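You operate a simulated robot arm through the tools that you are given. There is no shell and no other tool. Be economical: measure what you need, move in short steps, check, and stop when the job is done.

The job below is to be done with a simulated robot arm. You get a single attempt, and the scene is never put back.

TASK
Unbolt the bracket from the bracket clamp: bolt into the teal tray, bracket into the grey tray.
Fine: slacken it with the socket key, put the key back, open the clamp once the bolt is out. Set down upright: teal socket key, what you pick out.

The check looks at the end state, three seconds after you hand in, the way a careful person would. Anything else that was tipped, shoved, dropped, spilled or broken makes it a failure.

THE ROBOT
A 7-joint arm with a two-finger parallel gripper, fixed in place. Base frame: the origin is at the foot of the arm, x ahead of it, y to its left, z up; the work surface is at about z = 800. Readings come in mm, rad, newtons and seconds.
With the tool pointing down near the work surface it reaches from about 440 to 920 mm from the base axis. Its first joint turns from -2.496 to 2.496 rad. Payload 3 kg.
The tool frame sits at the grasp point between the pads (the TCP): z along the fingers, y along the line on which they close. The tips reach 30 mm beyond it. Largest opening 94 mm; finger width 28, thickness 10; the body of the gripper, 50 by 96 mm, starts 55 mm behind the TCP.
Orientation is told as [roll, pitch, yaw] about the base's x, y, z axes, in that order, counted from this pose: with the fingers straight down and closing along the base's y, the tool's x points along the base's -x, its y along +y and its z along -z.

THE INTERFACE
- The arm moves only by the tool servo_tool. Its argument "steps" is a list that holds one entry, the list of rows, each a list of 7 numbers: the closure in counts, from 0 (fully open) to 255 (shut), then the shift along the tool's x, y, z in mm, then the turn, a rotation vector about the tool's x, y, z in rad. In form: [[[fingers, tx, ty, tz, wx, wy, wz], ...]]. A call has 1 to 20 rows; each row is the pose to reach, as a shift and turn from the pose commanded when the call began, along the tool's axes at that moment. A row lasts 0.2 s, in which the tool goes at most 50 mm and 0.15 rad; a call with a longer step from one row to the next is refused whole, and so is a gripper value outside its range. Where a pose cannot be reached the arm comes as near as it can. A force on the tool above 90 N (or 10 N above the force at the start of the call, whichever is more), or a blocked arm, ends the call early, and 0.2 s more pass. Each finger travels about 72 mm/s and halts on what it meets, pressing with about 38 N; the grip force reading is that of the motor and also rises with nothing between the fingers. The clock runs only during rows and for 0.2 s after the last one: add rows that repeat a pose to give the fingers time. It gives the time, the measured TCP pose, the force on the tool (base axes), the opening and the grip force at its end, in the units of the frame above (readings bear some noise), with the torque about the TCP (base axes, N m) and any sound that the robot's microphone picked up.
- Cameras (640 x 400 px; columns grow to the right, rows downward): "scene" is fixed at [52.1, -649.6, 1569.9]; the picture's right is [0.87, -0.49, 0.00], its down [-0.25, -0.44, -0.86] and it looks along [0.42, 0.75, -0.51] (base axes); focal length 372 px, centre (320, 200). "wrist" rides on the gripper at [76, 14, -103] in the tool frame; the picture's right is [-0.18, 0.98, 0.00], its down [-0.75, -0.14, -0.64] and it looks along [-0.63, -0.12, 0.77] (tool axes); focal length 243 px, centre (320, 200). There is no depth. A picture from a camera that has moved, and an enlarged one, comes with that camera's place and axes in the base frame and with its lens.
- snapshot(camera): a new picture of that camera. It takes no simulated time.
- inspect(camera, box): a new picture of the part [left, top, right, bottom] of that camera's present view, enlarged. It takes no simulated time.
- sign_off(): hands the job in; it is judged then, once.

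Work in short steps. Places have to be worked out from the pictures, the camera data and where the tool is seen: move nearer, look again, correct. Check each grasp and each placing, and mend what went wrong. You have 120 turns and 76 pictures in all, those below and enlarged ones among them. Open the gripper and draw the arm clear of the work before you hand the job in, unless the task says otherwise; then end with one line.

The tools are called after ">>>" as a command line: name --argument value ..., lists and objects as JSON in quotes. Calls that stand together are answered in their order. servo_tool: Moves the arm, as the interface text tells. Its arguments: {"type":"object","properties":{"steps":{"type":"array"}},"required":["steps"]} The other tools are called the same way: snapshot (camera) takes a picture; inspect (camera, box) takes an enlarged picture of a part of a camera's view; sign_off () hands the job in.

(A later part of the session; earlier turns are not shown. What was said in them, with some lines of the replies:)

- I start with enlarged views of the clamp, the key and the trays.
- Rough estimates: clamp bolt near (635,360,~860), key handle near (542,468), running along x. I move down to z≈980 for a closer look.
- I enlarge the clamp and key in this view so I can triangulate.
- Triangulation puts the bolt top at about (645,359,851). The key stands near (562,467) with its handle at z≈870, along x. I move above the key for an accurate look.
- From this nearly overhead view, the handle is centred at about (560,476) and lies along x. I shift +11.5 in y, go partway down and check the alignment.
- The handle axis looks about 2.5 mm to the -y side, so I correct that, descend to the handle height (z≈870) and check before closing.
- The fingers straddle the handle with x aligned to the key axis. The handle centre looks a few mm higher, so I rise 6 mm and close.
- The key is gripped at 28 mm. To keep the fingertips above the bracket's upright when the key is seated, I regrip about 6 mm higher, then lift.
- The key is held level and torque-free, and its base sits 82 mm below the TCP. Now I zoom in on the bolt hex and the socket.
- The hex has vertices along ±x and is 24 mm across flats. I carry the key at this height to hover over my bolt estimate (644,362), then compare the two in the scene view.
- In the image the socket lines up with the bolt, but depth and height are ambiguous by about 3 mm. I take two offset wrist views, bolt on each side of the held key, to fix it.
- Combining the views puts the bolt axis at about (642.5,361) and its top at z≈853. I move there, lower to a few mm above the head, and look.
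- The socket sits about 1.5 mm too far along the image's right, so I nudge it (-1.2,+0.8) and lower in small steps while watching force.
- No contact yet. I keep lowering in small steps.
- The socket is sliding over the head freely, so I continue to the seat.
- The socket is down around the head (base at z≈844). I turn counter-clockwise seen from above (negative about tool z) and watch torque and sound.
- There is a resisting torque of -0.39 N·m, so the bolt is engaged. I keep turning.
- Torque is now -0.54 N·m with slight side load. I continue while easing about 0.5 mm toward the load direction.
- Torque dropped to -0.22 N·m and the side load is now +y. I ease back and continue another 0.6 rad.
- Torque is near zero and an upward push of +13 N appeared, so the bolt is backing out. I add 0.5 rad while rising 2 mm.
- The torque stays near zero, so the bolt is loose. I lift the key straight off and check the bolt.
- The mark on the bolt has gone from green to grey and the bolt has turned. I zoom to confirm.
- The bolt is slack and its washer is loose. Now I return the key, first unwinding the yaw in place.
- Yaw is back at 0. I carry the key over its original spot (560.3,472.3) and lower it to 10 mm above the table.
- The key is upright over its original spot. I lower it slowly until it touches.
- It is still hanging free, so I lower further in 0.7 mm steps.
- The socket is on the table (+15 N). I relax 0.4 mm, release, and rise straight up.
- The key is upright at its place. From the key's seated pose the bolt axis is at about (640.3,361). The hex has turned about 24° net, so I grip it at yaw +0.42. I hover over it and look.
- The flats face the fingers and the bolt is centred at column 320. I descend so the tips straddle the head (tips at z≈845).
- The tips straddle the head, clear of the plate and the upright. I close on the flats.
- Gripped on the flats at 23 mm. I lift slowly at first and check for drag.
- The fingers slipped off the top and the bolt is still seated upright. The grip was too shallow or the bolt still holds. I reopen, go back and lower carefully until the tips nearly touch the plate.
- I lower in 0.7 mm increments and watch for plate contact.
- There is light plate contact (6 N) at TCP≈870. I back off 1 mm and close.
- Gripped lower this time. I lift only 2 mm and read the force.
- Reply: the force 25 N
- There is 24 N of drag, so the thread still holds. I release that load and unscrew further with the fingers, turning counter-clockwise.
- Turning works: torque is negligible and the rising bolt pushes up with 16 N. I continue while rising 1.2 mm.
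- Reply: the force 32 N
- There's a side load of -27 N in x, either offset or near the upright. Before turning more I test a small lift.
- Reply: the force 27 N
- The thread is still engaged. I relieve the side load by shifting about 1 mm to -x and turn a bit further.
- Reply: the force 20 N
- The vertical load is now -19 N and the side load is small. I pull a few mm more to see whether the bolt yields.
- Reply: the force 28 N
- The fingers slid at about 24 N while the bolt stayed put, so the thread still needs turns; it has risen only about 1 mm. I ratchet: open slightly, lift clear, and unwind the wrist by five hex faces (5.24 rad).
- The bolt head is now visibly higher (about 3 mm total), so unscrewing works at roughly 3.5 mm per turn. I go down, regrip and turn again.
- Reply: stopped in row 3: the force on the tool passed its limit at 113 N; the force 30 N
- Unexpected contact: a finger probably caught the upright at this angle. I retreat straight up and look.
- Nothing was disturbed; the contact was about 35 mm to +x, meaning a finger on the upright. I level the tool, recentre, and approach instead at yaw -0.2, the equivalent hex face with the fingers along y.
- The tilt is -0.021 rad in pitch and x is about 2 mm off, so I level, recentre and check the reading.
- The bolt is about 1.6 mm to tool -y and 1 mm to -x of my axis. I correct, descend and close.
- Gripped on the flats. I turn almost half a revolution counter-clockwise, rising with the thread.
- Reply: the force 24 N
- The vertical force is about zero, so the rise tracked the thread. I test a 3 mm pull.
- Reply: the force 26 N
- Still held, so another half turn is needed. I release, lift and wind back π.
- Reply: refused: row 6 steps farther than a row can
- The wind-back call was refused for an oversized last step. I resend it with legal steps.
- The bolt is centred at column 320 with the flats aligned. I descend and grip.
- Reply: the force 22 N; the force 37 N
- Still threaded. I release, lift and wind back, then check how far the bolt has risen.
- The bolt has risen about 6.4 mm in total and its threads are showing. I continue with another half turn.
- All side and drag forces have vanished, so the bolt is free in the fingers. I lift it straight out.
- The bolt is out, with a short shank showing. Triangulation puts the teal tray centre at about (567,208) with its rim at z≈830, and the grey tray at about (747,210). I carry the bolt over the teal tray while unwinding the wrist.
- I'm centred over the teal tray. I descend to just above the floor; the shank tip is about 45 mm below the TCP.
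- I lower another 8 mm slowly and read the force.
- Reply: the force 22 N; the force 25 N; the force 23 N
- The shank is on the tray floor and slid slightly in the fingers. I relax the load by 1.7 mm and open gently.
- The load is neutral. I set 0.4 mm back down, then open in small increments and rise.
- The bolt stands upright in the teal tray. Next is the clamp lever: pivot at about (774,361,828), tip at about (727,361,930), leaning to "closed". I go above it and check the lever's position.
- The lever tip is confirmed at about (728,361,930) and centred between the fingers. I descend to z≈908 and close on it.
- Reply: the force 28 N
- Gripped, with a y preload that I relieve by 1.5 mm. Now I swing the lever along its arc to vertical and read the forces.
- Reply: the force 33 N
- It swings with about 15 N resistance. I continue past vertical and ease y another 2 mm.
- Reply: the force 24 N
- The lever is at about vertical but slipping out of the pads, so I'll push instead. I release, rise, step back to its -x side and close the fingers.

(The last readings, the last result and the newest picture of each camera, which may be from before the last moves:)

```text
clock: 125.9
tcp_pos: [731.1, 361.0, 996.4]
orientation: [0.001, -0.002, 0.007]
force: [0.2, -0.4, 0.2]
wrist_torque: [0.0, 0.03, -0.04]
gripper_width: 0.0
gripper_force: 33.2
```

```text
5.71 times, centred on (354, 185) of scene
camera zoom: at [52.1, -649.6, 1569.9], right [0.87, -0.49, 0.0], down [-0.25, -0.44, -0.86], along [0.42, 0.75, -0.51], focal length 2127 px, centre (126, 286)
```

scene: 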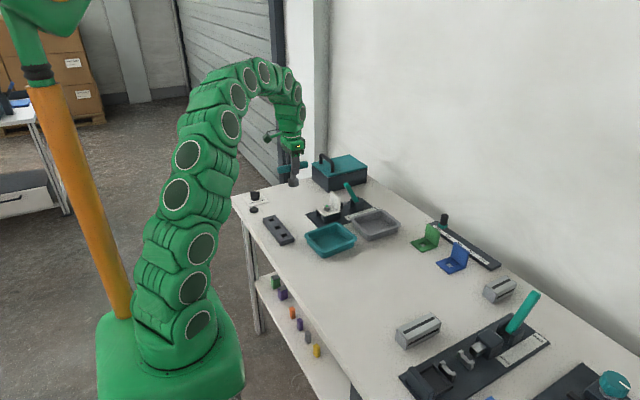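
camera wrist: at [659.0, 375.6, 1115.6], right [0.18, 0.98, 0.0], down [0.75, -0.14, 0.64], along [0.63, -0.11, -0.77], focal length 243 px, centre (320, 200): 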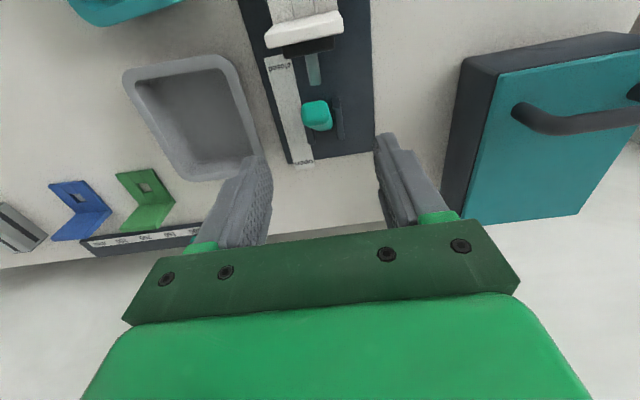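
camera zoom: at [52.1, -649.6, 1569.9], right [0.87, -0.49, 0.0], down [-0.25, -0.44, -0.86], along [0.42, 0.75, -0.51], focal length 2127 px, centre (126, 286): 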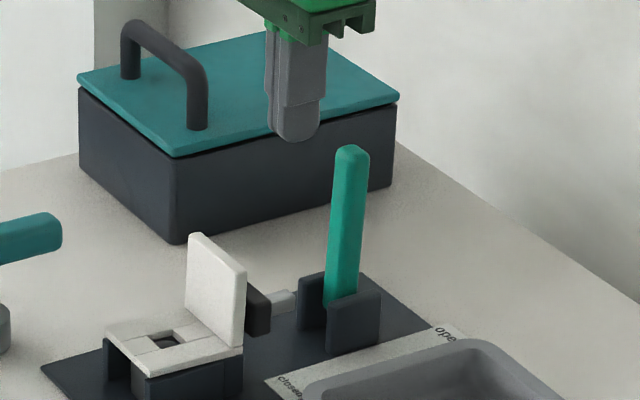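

The lever stays near vertical. I lower the closed fingers on its -x side and push towards +x, dropping gradually along the arc.

>>> servo_tool --steps '[[[255, 0, 0, 30, 0, 0, 0], [255, 0, 0, 61, 0, 0, 0], [255, -10, 0, 61, 0, 0, 0], [255, -20, 0, 61, 0, 0, 0], [255, -30, 0, 61, 0, 0, 0], [255, -40, 0, 62, 0, 0, 0], [255, -48, 0, 63, 0, 0, 0], [255, -56, 0, 65, 0, 0, 0], [255, -56, 0, 65, 0, 0, 0]]]'

>>> servo_tool --steps '[[[255, -8, 0, 2, 0, 0, 0], [255, -16, 0, 5, 0, 0, 0], [255, -24, 0, 9, 0, 0, 0], [255, -32, 0, 14, 0, 0, 0], [255, -32, 0, 14, 0, 0, 0]]]'

>>> inspect --camera "scene" --box '[306, 150, 402, 220]'

```text
clock: 127.9
tcp_pos: [789.3, 359.3, 928.5]
orientation: [0.001, -0.003, 0.007]
force: [0.1, -0.3, -0.1]
wrist_torque: [0.02, 0.0, -0.03]
gripper_width: 0.0
gripper_force: 32.7
```

```text
clock: 128.3
tcp_pos: [792.0, 360.6, 928.0]
orientation: [-0.001, 0.013, 0.012]
force: [-44.5, -16.3, 30.3]
wrist_torque: [-0.86, 0.89, 0.03]
gripper_width: 0.0
gripper_force: 33.6
stopped in row 2: the force on the tool passed its limit at 111 N (the readings are from after the stop); the commanded pose is now the measured one
```

```text
5.71 times, centred on (354, 185) of scene
camera zoom: at [52.1, -649.6, 1569.9], right [0.87, -0.49, 0.0], down [-0.25, -0.44, -0.86], along [0.42, 0.75, -0.51], focal length 2127 px, centre (126, 286)
```

zoom: 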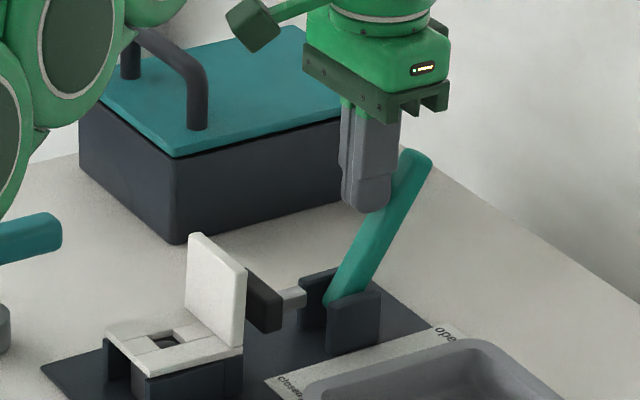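

The lever is over at its open stop and the jaw block has retracted from the bracket. I back off, rise, level the tool and move above the bracket upright at about (676,361) with the fingers opened.

>>> servo_tool --steps '[[[255, 12, 0, 0, 0, 0, 0], [255, 20, 0, 0, 0, -0.013, 0.01], [255, 20, 0, -35, 0, -0.013, 0.01], [150, 20, 0, -70, 0, -0.013, 0.01], [60, 60, 0, -70, 0, -0.013, 0.01], [20, 90, 0, -70, 0, -0.013, 0.01], [20, 115, 0, -70, 0, -0.013, 0.01], [20, 115, 0, -70, 0, -0.013, 0.01], [20, 115, 0, -70, 0, -0.013, 0.01]]]'

>>> snapshot --camera "wrist"

>>> inspect --camera "scene" --box '[306, 165, 402, 225]'

```text
clock: 130.3
tcp_pos: [678.2, 358.2, 998.3]
orientation: [-0.002, -0.001, 0.0]
force: [0.8, -0.1, 0.2]
wrist_torque: [0.0, -0.01, -0.04]
gripper_width: 86.7
gripper_force: 0.1
```

```text
11 pictures are left
camera wrist: at [601.7, 373.3, 1102.4], right [0.18, 0.98, 0.0], down [0.75, -0.14, 0.64], along [0.63, -0.12, -0.77], focal length 243 px, centre (320, 200)
```

wrist: 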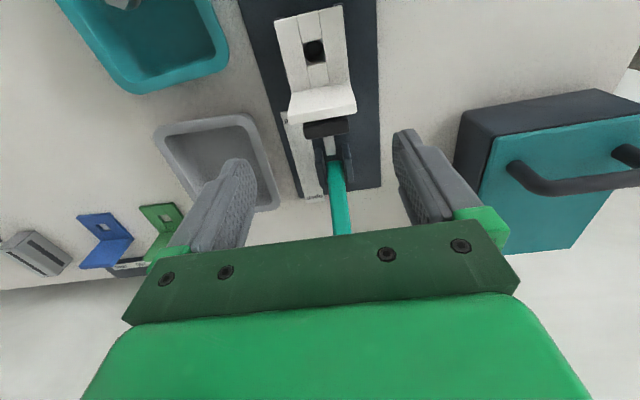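

```text
6.67 times, centred on (354, 195) of scene
camera zoom: at [52.1, -649.6, 1569.9], right [0.87, -0.49, 0.0], down [-0.25, -0.44, -0.86], along [0.42, 0.75, -0.51], focal length 2482 px, centre (93, 233)
```

zoom: 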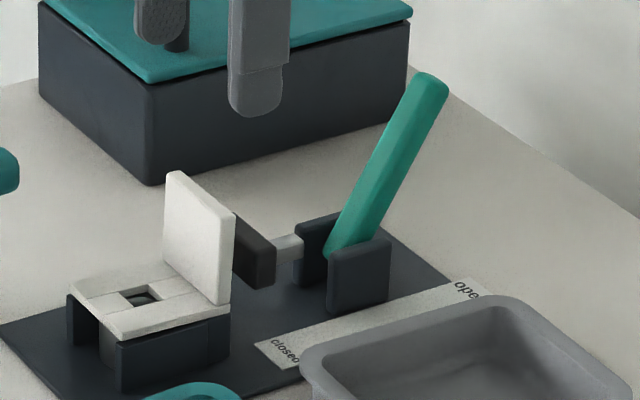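

The clamp is open and clear. The upright is centred at about (677,360.7), so I descend to z≈880 and close on its side edges.

>>> servo_tool --steps '[[[20, 0, 1.5, 40, 0, 0, 0], [20, 0, 1.5, 80, 0, 0, 0], [20, 0, 1.5, 105, 0, 0, 0], [20, 0, 1.5, 118, 0, 0, 0], [20, 0, 1.5, 118, 0, 0, 0], [70, 0, 1.5, 118, 0, 0, 0], [90, 0, 1.5, 118, 0, 0, 0], [120, 0, 1.5, 118, 0, 0, 0], [255, 0, 1.5, 118, 0, 0, 0], [255, 0, 1.5, 118, 0, 0, 0], [255, 0, 1.5, 118, 0, 0, 0]]]'

>>> inspect --camera "scene" --box '[306, 165, 386, 220]'

```text
clock: 132.7
tcp_pos: [680.6, 358.5, 880.1]
orientation: [-0.002, -0.001, 0.0]
force: [0.8, 1.5, 1.0]
wrist_torque: [0.04, -0.1, 0.0]
gripper_width: 59.4
gripper_force: 38.2
```

```text
7.27 times, centred on (346, 192) of scene
camera zoom: at [52.1, -649.6, 1569.9], right [0.87, -0.49, 0.0], down [-0.25, -0.44, -0.86], along [0.42, 0.75, -0.51], focal length 2707 px, centre (131, 254)
```

zoom: 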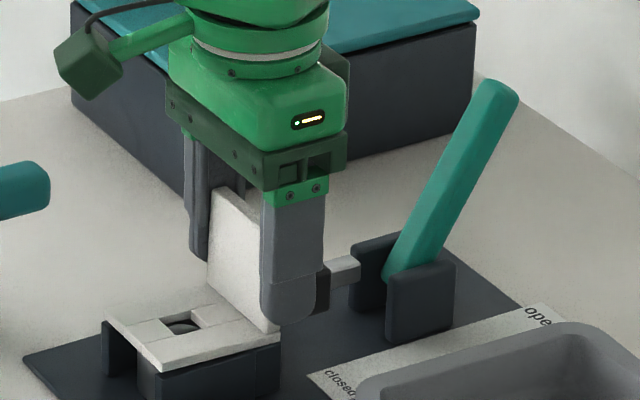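

Gripped at 59 mm with low side forces. I lift slowly and check.

>>> servo_tool --steps '[[[255, 0, 0, -3, 0, 0, 0], [255, 0, 0, -8, 0, 0, 0], [255, 0, 0, -20, 0, 0, 0], [255, 0, 0, -45, 0, 0, 0], [255, 0, 0, -80, 0, 0, 0], [255, 0, 0, -80, 0, 0, 0]]]'

>>> inspect --camera "scene" --box '[306, 155, 386, 220]'

```text
clock: 134.1
tcp_pos: [679.7, 359.2, 961.0]
orientation: [-0.002, -0.001, -0.002]
force: [-0.7, -0.5, -1.6]
wrist_torque: [0.0, -0.02, 0.01]
gripper_width: 59.8
gripper_force: 38.0
```

```text
6.15 times, centred on (346, 188) of scene
camera zoom: at [52.1, -649.6, 1569.9], right [0.87, -0.49, 0.0], down [-0.25, -0.44, -0.86], along [0.42, 0.75, -0.51], focal length 2291 px, centre (160, 277)
```

zoom: 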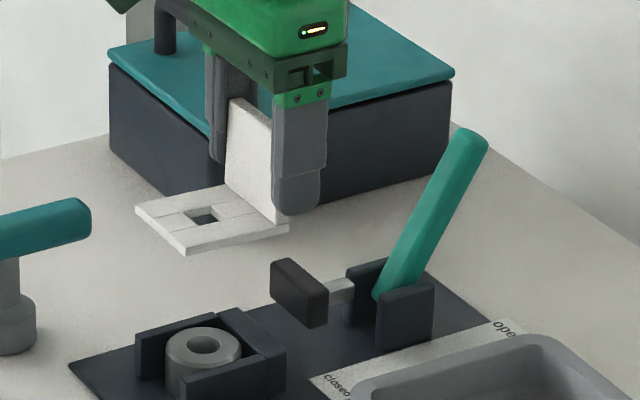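

The bracket is lifted level and the clamp is empty. I move along -y first, then +x, to put the base plate over the grey tray centre (TCP ≈ (778,214)).

>>> servo_tool --steps '[[[255, 0, -36, 0, 0, 0, 0], [255, 0, -72, 0, 0, 0, 0], [255, 0, -108, 0, 0, 0, 0], [255, 0, -145, 0, 0, 0, 0], [255, -33, -145, 0, 0, 0, 0], [255, -66, -145, 0, 0, 0, 0], [255, -98, -145, 0, 0, 0, 0], [255, -98, -145, 0, 0, 0, 0], [255, -98, -145, 0, 0, 0, 0]]]'

>>> snapshot --camera "wrist"

>>> inspect --camera "scene" --box '[320, 180, 432, 260]'

```text
clock: 136.1
tcp_pos: [777.9, 215.1, 961.3]
orientation: [-0.001, 0.001, 0.001]
force: [0.1, 0.0, -1.8]
wrist_torque: [-0.01, -0.03, -0.02]
gripper_width: 59.5
gripper_force: 37.5
```

```text
7 pictures are left
camera wrist: at [701.4, 229.9, 1065.3], right [0.18, 0.98, 0.0], down [0.75, -0.14, 0.64], along [0.63, -0.12, -0.77], focal length 243 px, centre (320, 200)
```

wrist: 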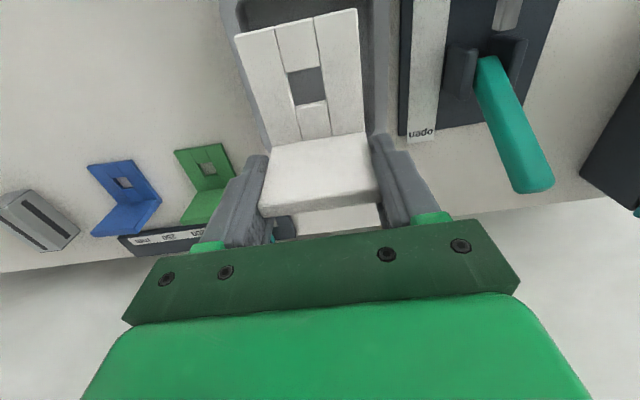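

```text
5.00 times, centred on (376, 220) of scene
camera zoom: at [52.1, -649.6, 1569.9], right [0.87, -0.49, 0.0], down [-0.25, -0.44, -0.86], along [0.42, 0.75, -0.51], focal length 1861 px, centre (40, 100)
```

zoom: 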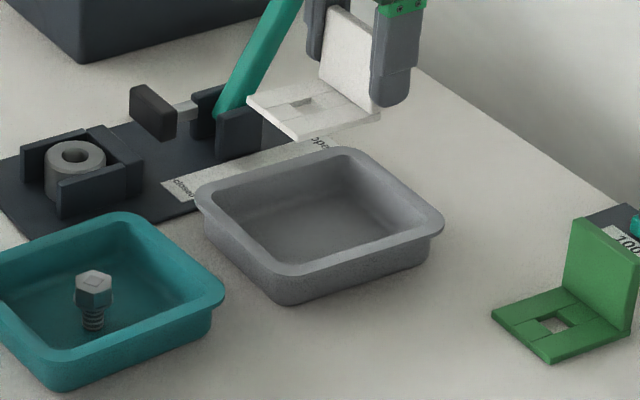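

The tray is centred under the bracket. I lower to just above the floor.

>>> servo_tool --steps '[[[255, 0, -1.5, 30, 0, 0, 0], [255, 0, -1.5, 60, 0, 0, 0], [255, 0, -1.5, 85, 0, 0, 0], [255, 0, -1.5, 98, 0, 0, 0], [255, 0, -1.5, 98, 0, 0, 0]]]'

>>> inspect --camera "scene" --box '[350, 190, 414, 240]'

```text
clock: 137.3
tcp_pos: [779.2, 216.0, 861.7]
orientation: [-0.001, -0.001, 0.001]
force: [-0.3, -0.5, -1.3]
wrist_torque: [0.02, -0.02, -0.03]
gripper_width: 59.7
gripper_force: 37.9
```

```text
8.00 times, centred on (382, 215) of scene
camera zoom: at [52.1, -649.6, 1569.9], right [0.87, -0.49, 0.0], down [-0.25, -0.44, -0.86], along [0.42, 0.75, -0.51], focal length 2978 px, centre (-176, 80)
```

zoom: 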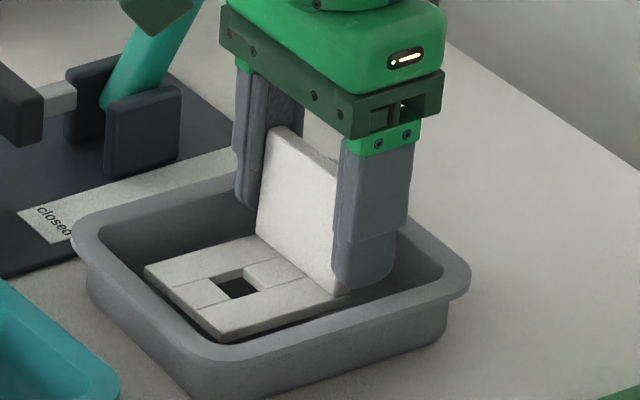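

The bracket fits inside with room. I lower in small steps until contact.

>>> servo_tool --steps '[[[255, 0, 0, 2, 0, 0, 0], [255, 0, 0, 4, 0, 0, 0], [255, 0, 0, 6, 0, 0, 0], [255, 0, 0, 6, 0, 0, 0]]]'

```text
clock: 138.3
tcp_pos: [777.8, 215.0, 856.2]
orientation: [-0.003, -0.004, 0.0]
force: [-0.3, 0.5, -0.9]
wrist_torque: [0.0, -0.05, -0.01]
gripper_width: 59.5
gripper_force: 37.9
```

No contact yet. I go 2 mm lower.

>>> servo_tool --steps '[[[255, 0, 0, 1, 0, 0, 0], [255, 0, 0, 2, 0, 0, 0], [255, 0, 0, 2, 0, 0, 0]]]'

```text
clock: 139.1
tcp_pos: [777.7, 215.3, 854.6]
orientation: [-0.002, -0.002, 0.0]
force: [-0.1, 0.7, -2.4]
wrist_torque: [-0.02, -0.03, -0.02]
gripper_width: 59.6
gripper_force: 38.2
```

Still hanging free, so another 2 mm.

>>> servo_tool --steps '[[[255, 0, 0, 1, 0, 0, 0], [255, 0, 0, 2, 0, 0, 0], [255, 0, 0, 2, 0, 0, 0]]]'

```text
clock: 139.9
tcp_pos: [776.1, 214.6, 852.2]
orientation: [-0.002, -0.002, -0.001]
force: [-0.4, -0.9, -1.5]
wrist_torque: [0.0, 0.0, 0.02]
gripper_width: 59.6
gripper_force: 38.3
```

Still free, so another 2 mm.

>>> servo_tool --steps '[[[255, 0, 0, 1, 0, 0, 0], [255, 0, 0, 2, 0, 0, 0], [255, 0, 0, 2, 0, 0, 0]]]'

```text
clock: 140.7
tcp_pos: [776.7, 215.3, 851.0]
orientation: [-0.004, -0.002, 0.0]
force: [0.7, 1.2, -1.7]
wrist_torque: [-0.03, -0.09, 0.01]
gripper_width: 59.3
gripper_force: 37.6
```

Still free, so another 2 mm.

>>> servo_tool --steps '[[[255, 0, 0, 1, 0, 0, 0], [255, 0, 0, 2, 0, 0, 0], [255, 0, 0, 2, 0, 0, 0]]]'

```text
clock: 141.5
tcp_pos: [777.0, 213.8, 849.8]
orientation: [0.0, -0.003, 0.0]
force: [-4.9, 4.0, 24.5]
wrist_torque: [0.24, 0.2, -0.02]
gripper_width: 59.6
gripper_force: 38.0
```

There is floor contact (24 N). I relax 1.5 mm, open gently to about 68 mm, and rise.

>>> servo_tool --steps '[[[255, 0, 0, -1.4, 0, 0, 0], [255, 0, 0, -1.4, 0, 0, 0], [92, 0, 0, -1.4, 0, 0, 0], [88, 0, 0, -1.4, 0, 0, 0], [82, 0, 0, -1.4, 0, 0, 0], [74, 0, 0, -1.4, 0, 0, 0], [70, 0, 0, -1.4, 0, 0, 0], [70, 0, 0, -1.4, 0, 0, 0]]]'

>>> servo_tool --steps '[[[70, 0, 0, -10, 0, 0, 0], [70, 0, 0, -30, 0, 0, 0], [70, 0, 0, -70, 0, 0, 0], [70, 0, 0, -110, 0, 0, 0], [40, 0, 0, -150, 0, 0, 0], [0, 0, 0, -180, 0, 0, 0], [0, 0, 0, -180, 0, 0, 0]]]'

>>> inspect --camera "scene" --box '[240, 160, 440, 285]'

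```text
clock: 143.3
tcp_pos: [778.6, 214.5, 850.2]
orientation: [-0.001, -0.004, 0.001]
force: [-0.3, -0.3, -0.2]
wrist_torque: [-0.03, 0.02, -0.02]
gripper_width: 68.5
gripper_force: 0.0
```

```text
clock: 144.9
tcp_pos: [777.8, 215.3, 1031.0]
orientation: [-0.003, -0.003, 0.0]
force: [-0.6, 0.7, 0.1]
wrist_torque: [-0.01, 0.0, 0.0]
gripper_width: 94.1
gripper_force: 0.0
```

```text
3.20 times, centred on (340, 222) of scene
camera zoom: at [52.1, -649.6, 1569.9], right [0.87, -0.49, 0.0], down [-0.25, -0.44, -0.86], along [0.42, 0.75, -0.51], focal length 1191 px, centre (256, 128)
```

zoom: 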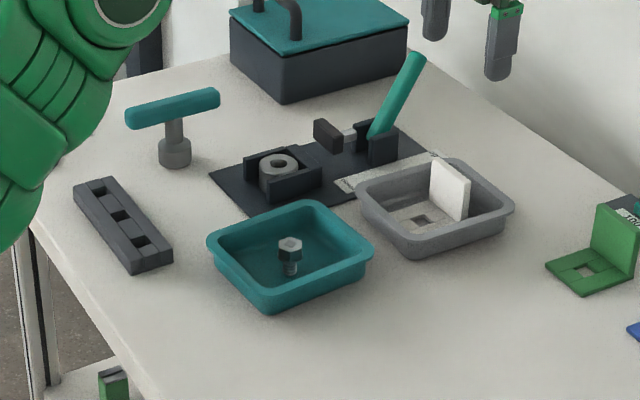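

Everything is in place: bolt and bracket upright in their trays, key standing, clamp open. I draw the arm well clear.

>>> servo_tool --steps '[[[0, 0, 0, -45, 0, 0, 0], [0, 20, 0, -85, 0, 0, 0], [0, 60, 0, -100, 0, 0, 0], [0, 100, 0, -100, 0, 0, 0], [0, 100, 0, -100, 0, 0, 0]]]'

>>> snapshot --camera "scene"

```text
clock: 146.1
tcp_pos: [676.8, 213.8, 1128.6]
orientation: [0.0, -0.002, 0.0]
force: [0.2, 0.1, -1.0]
wrist_torque: [0.02, -0.02, -0.04]
gripper_width: 94.0
gripper_force: 0.1
```

```text
3 pictures are left
```

scene: 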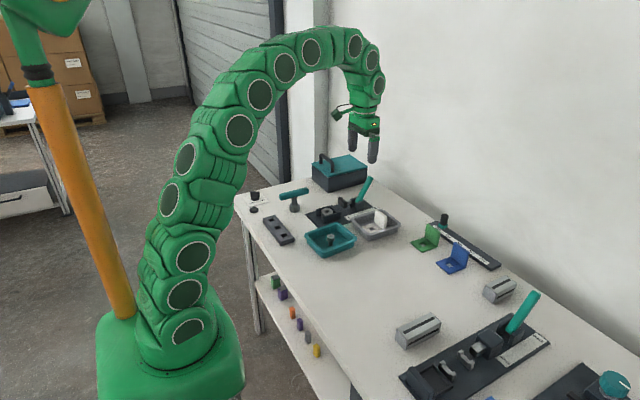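

The arm is clear with the gripper open, and everything else looks untouched. I hand in.

>>> sign_off

```text
The job is handed in.
```

The bracket is unbolted: the bolt stands upright in the teal tray, the bracket sits upright in the grey tray, the socket key is back upright at its place, and the clamp is open. While I was unscrewing the bolt, a finger bumped the bracket once. Nothing appeared disturbed, and the job is handed in.
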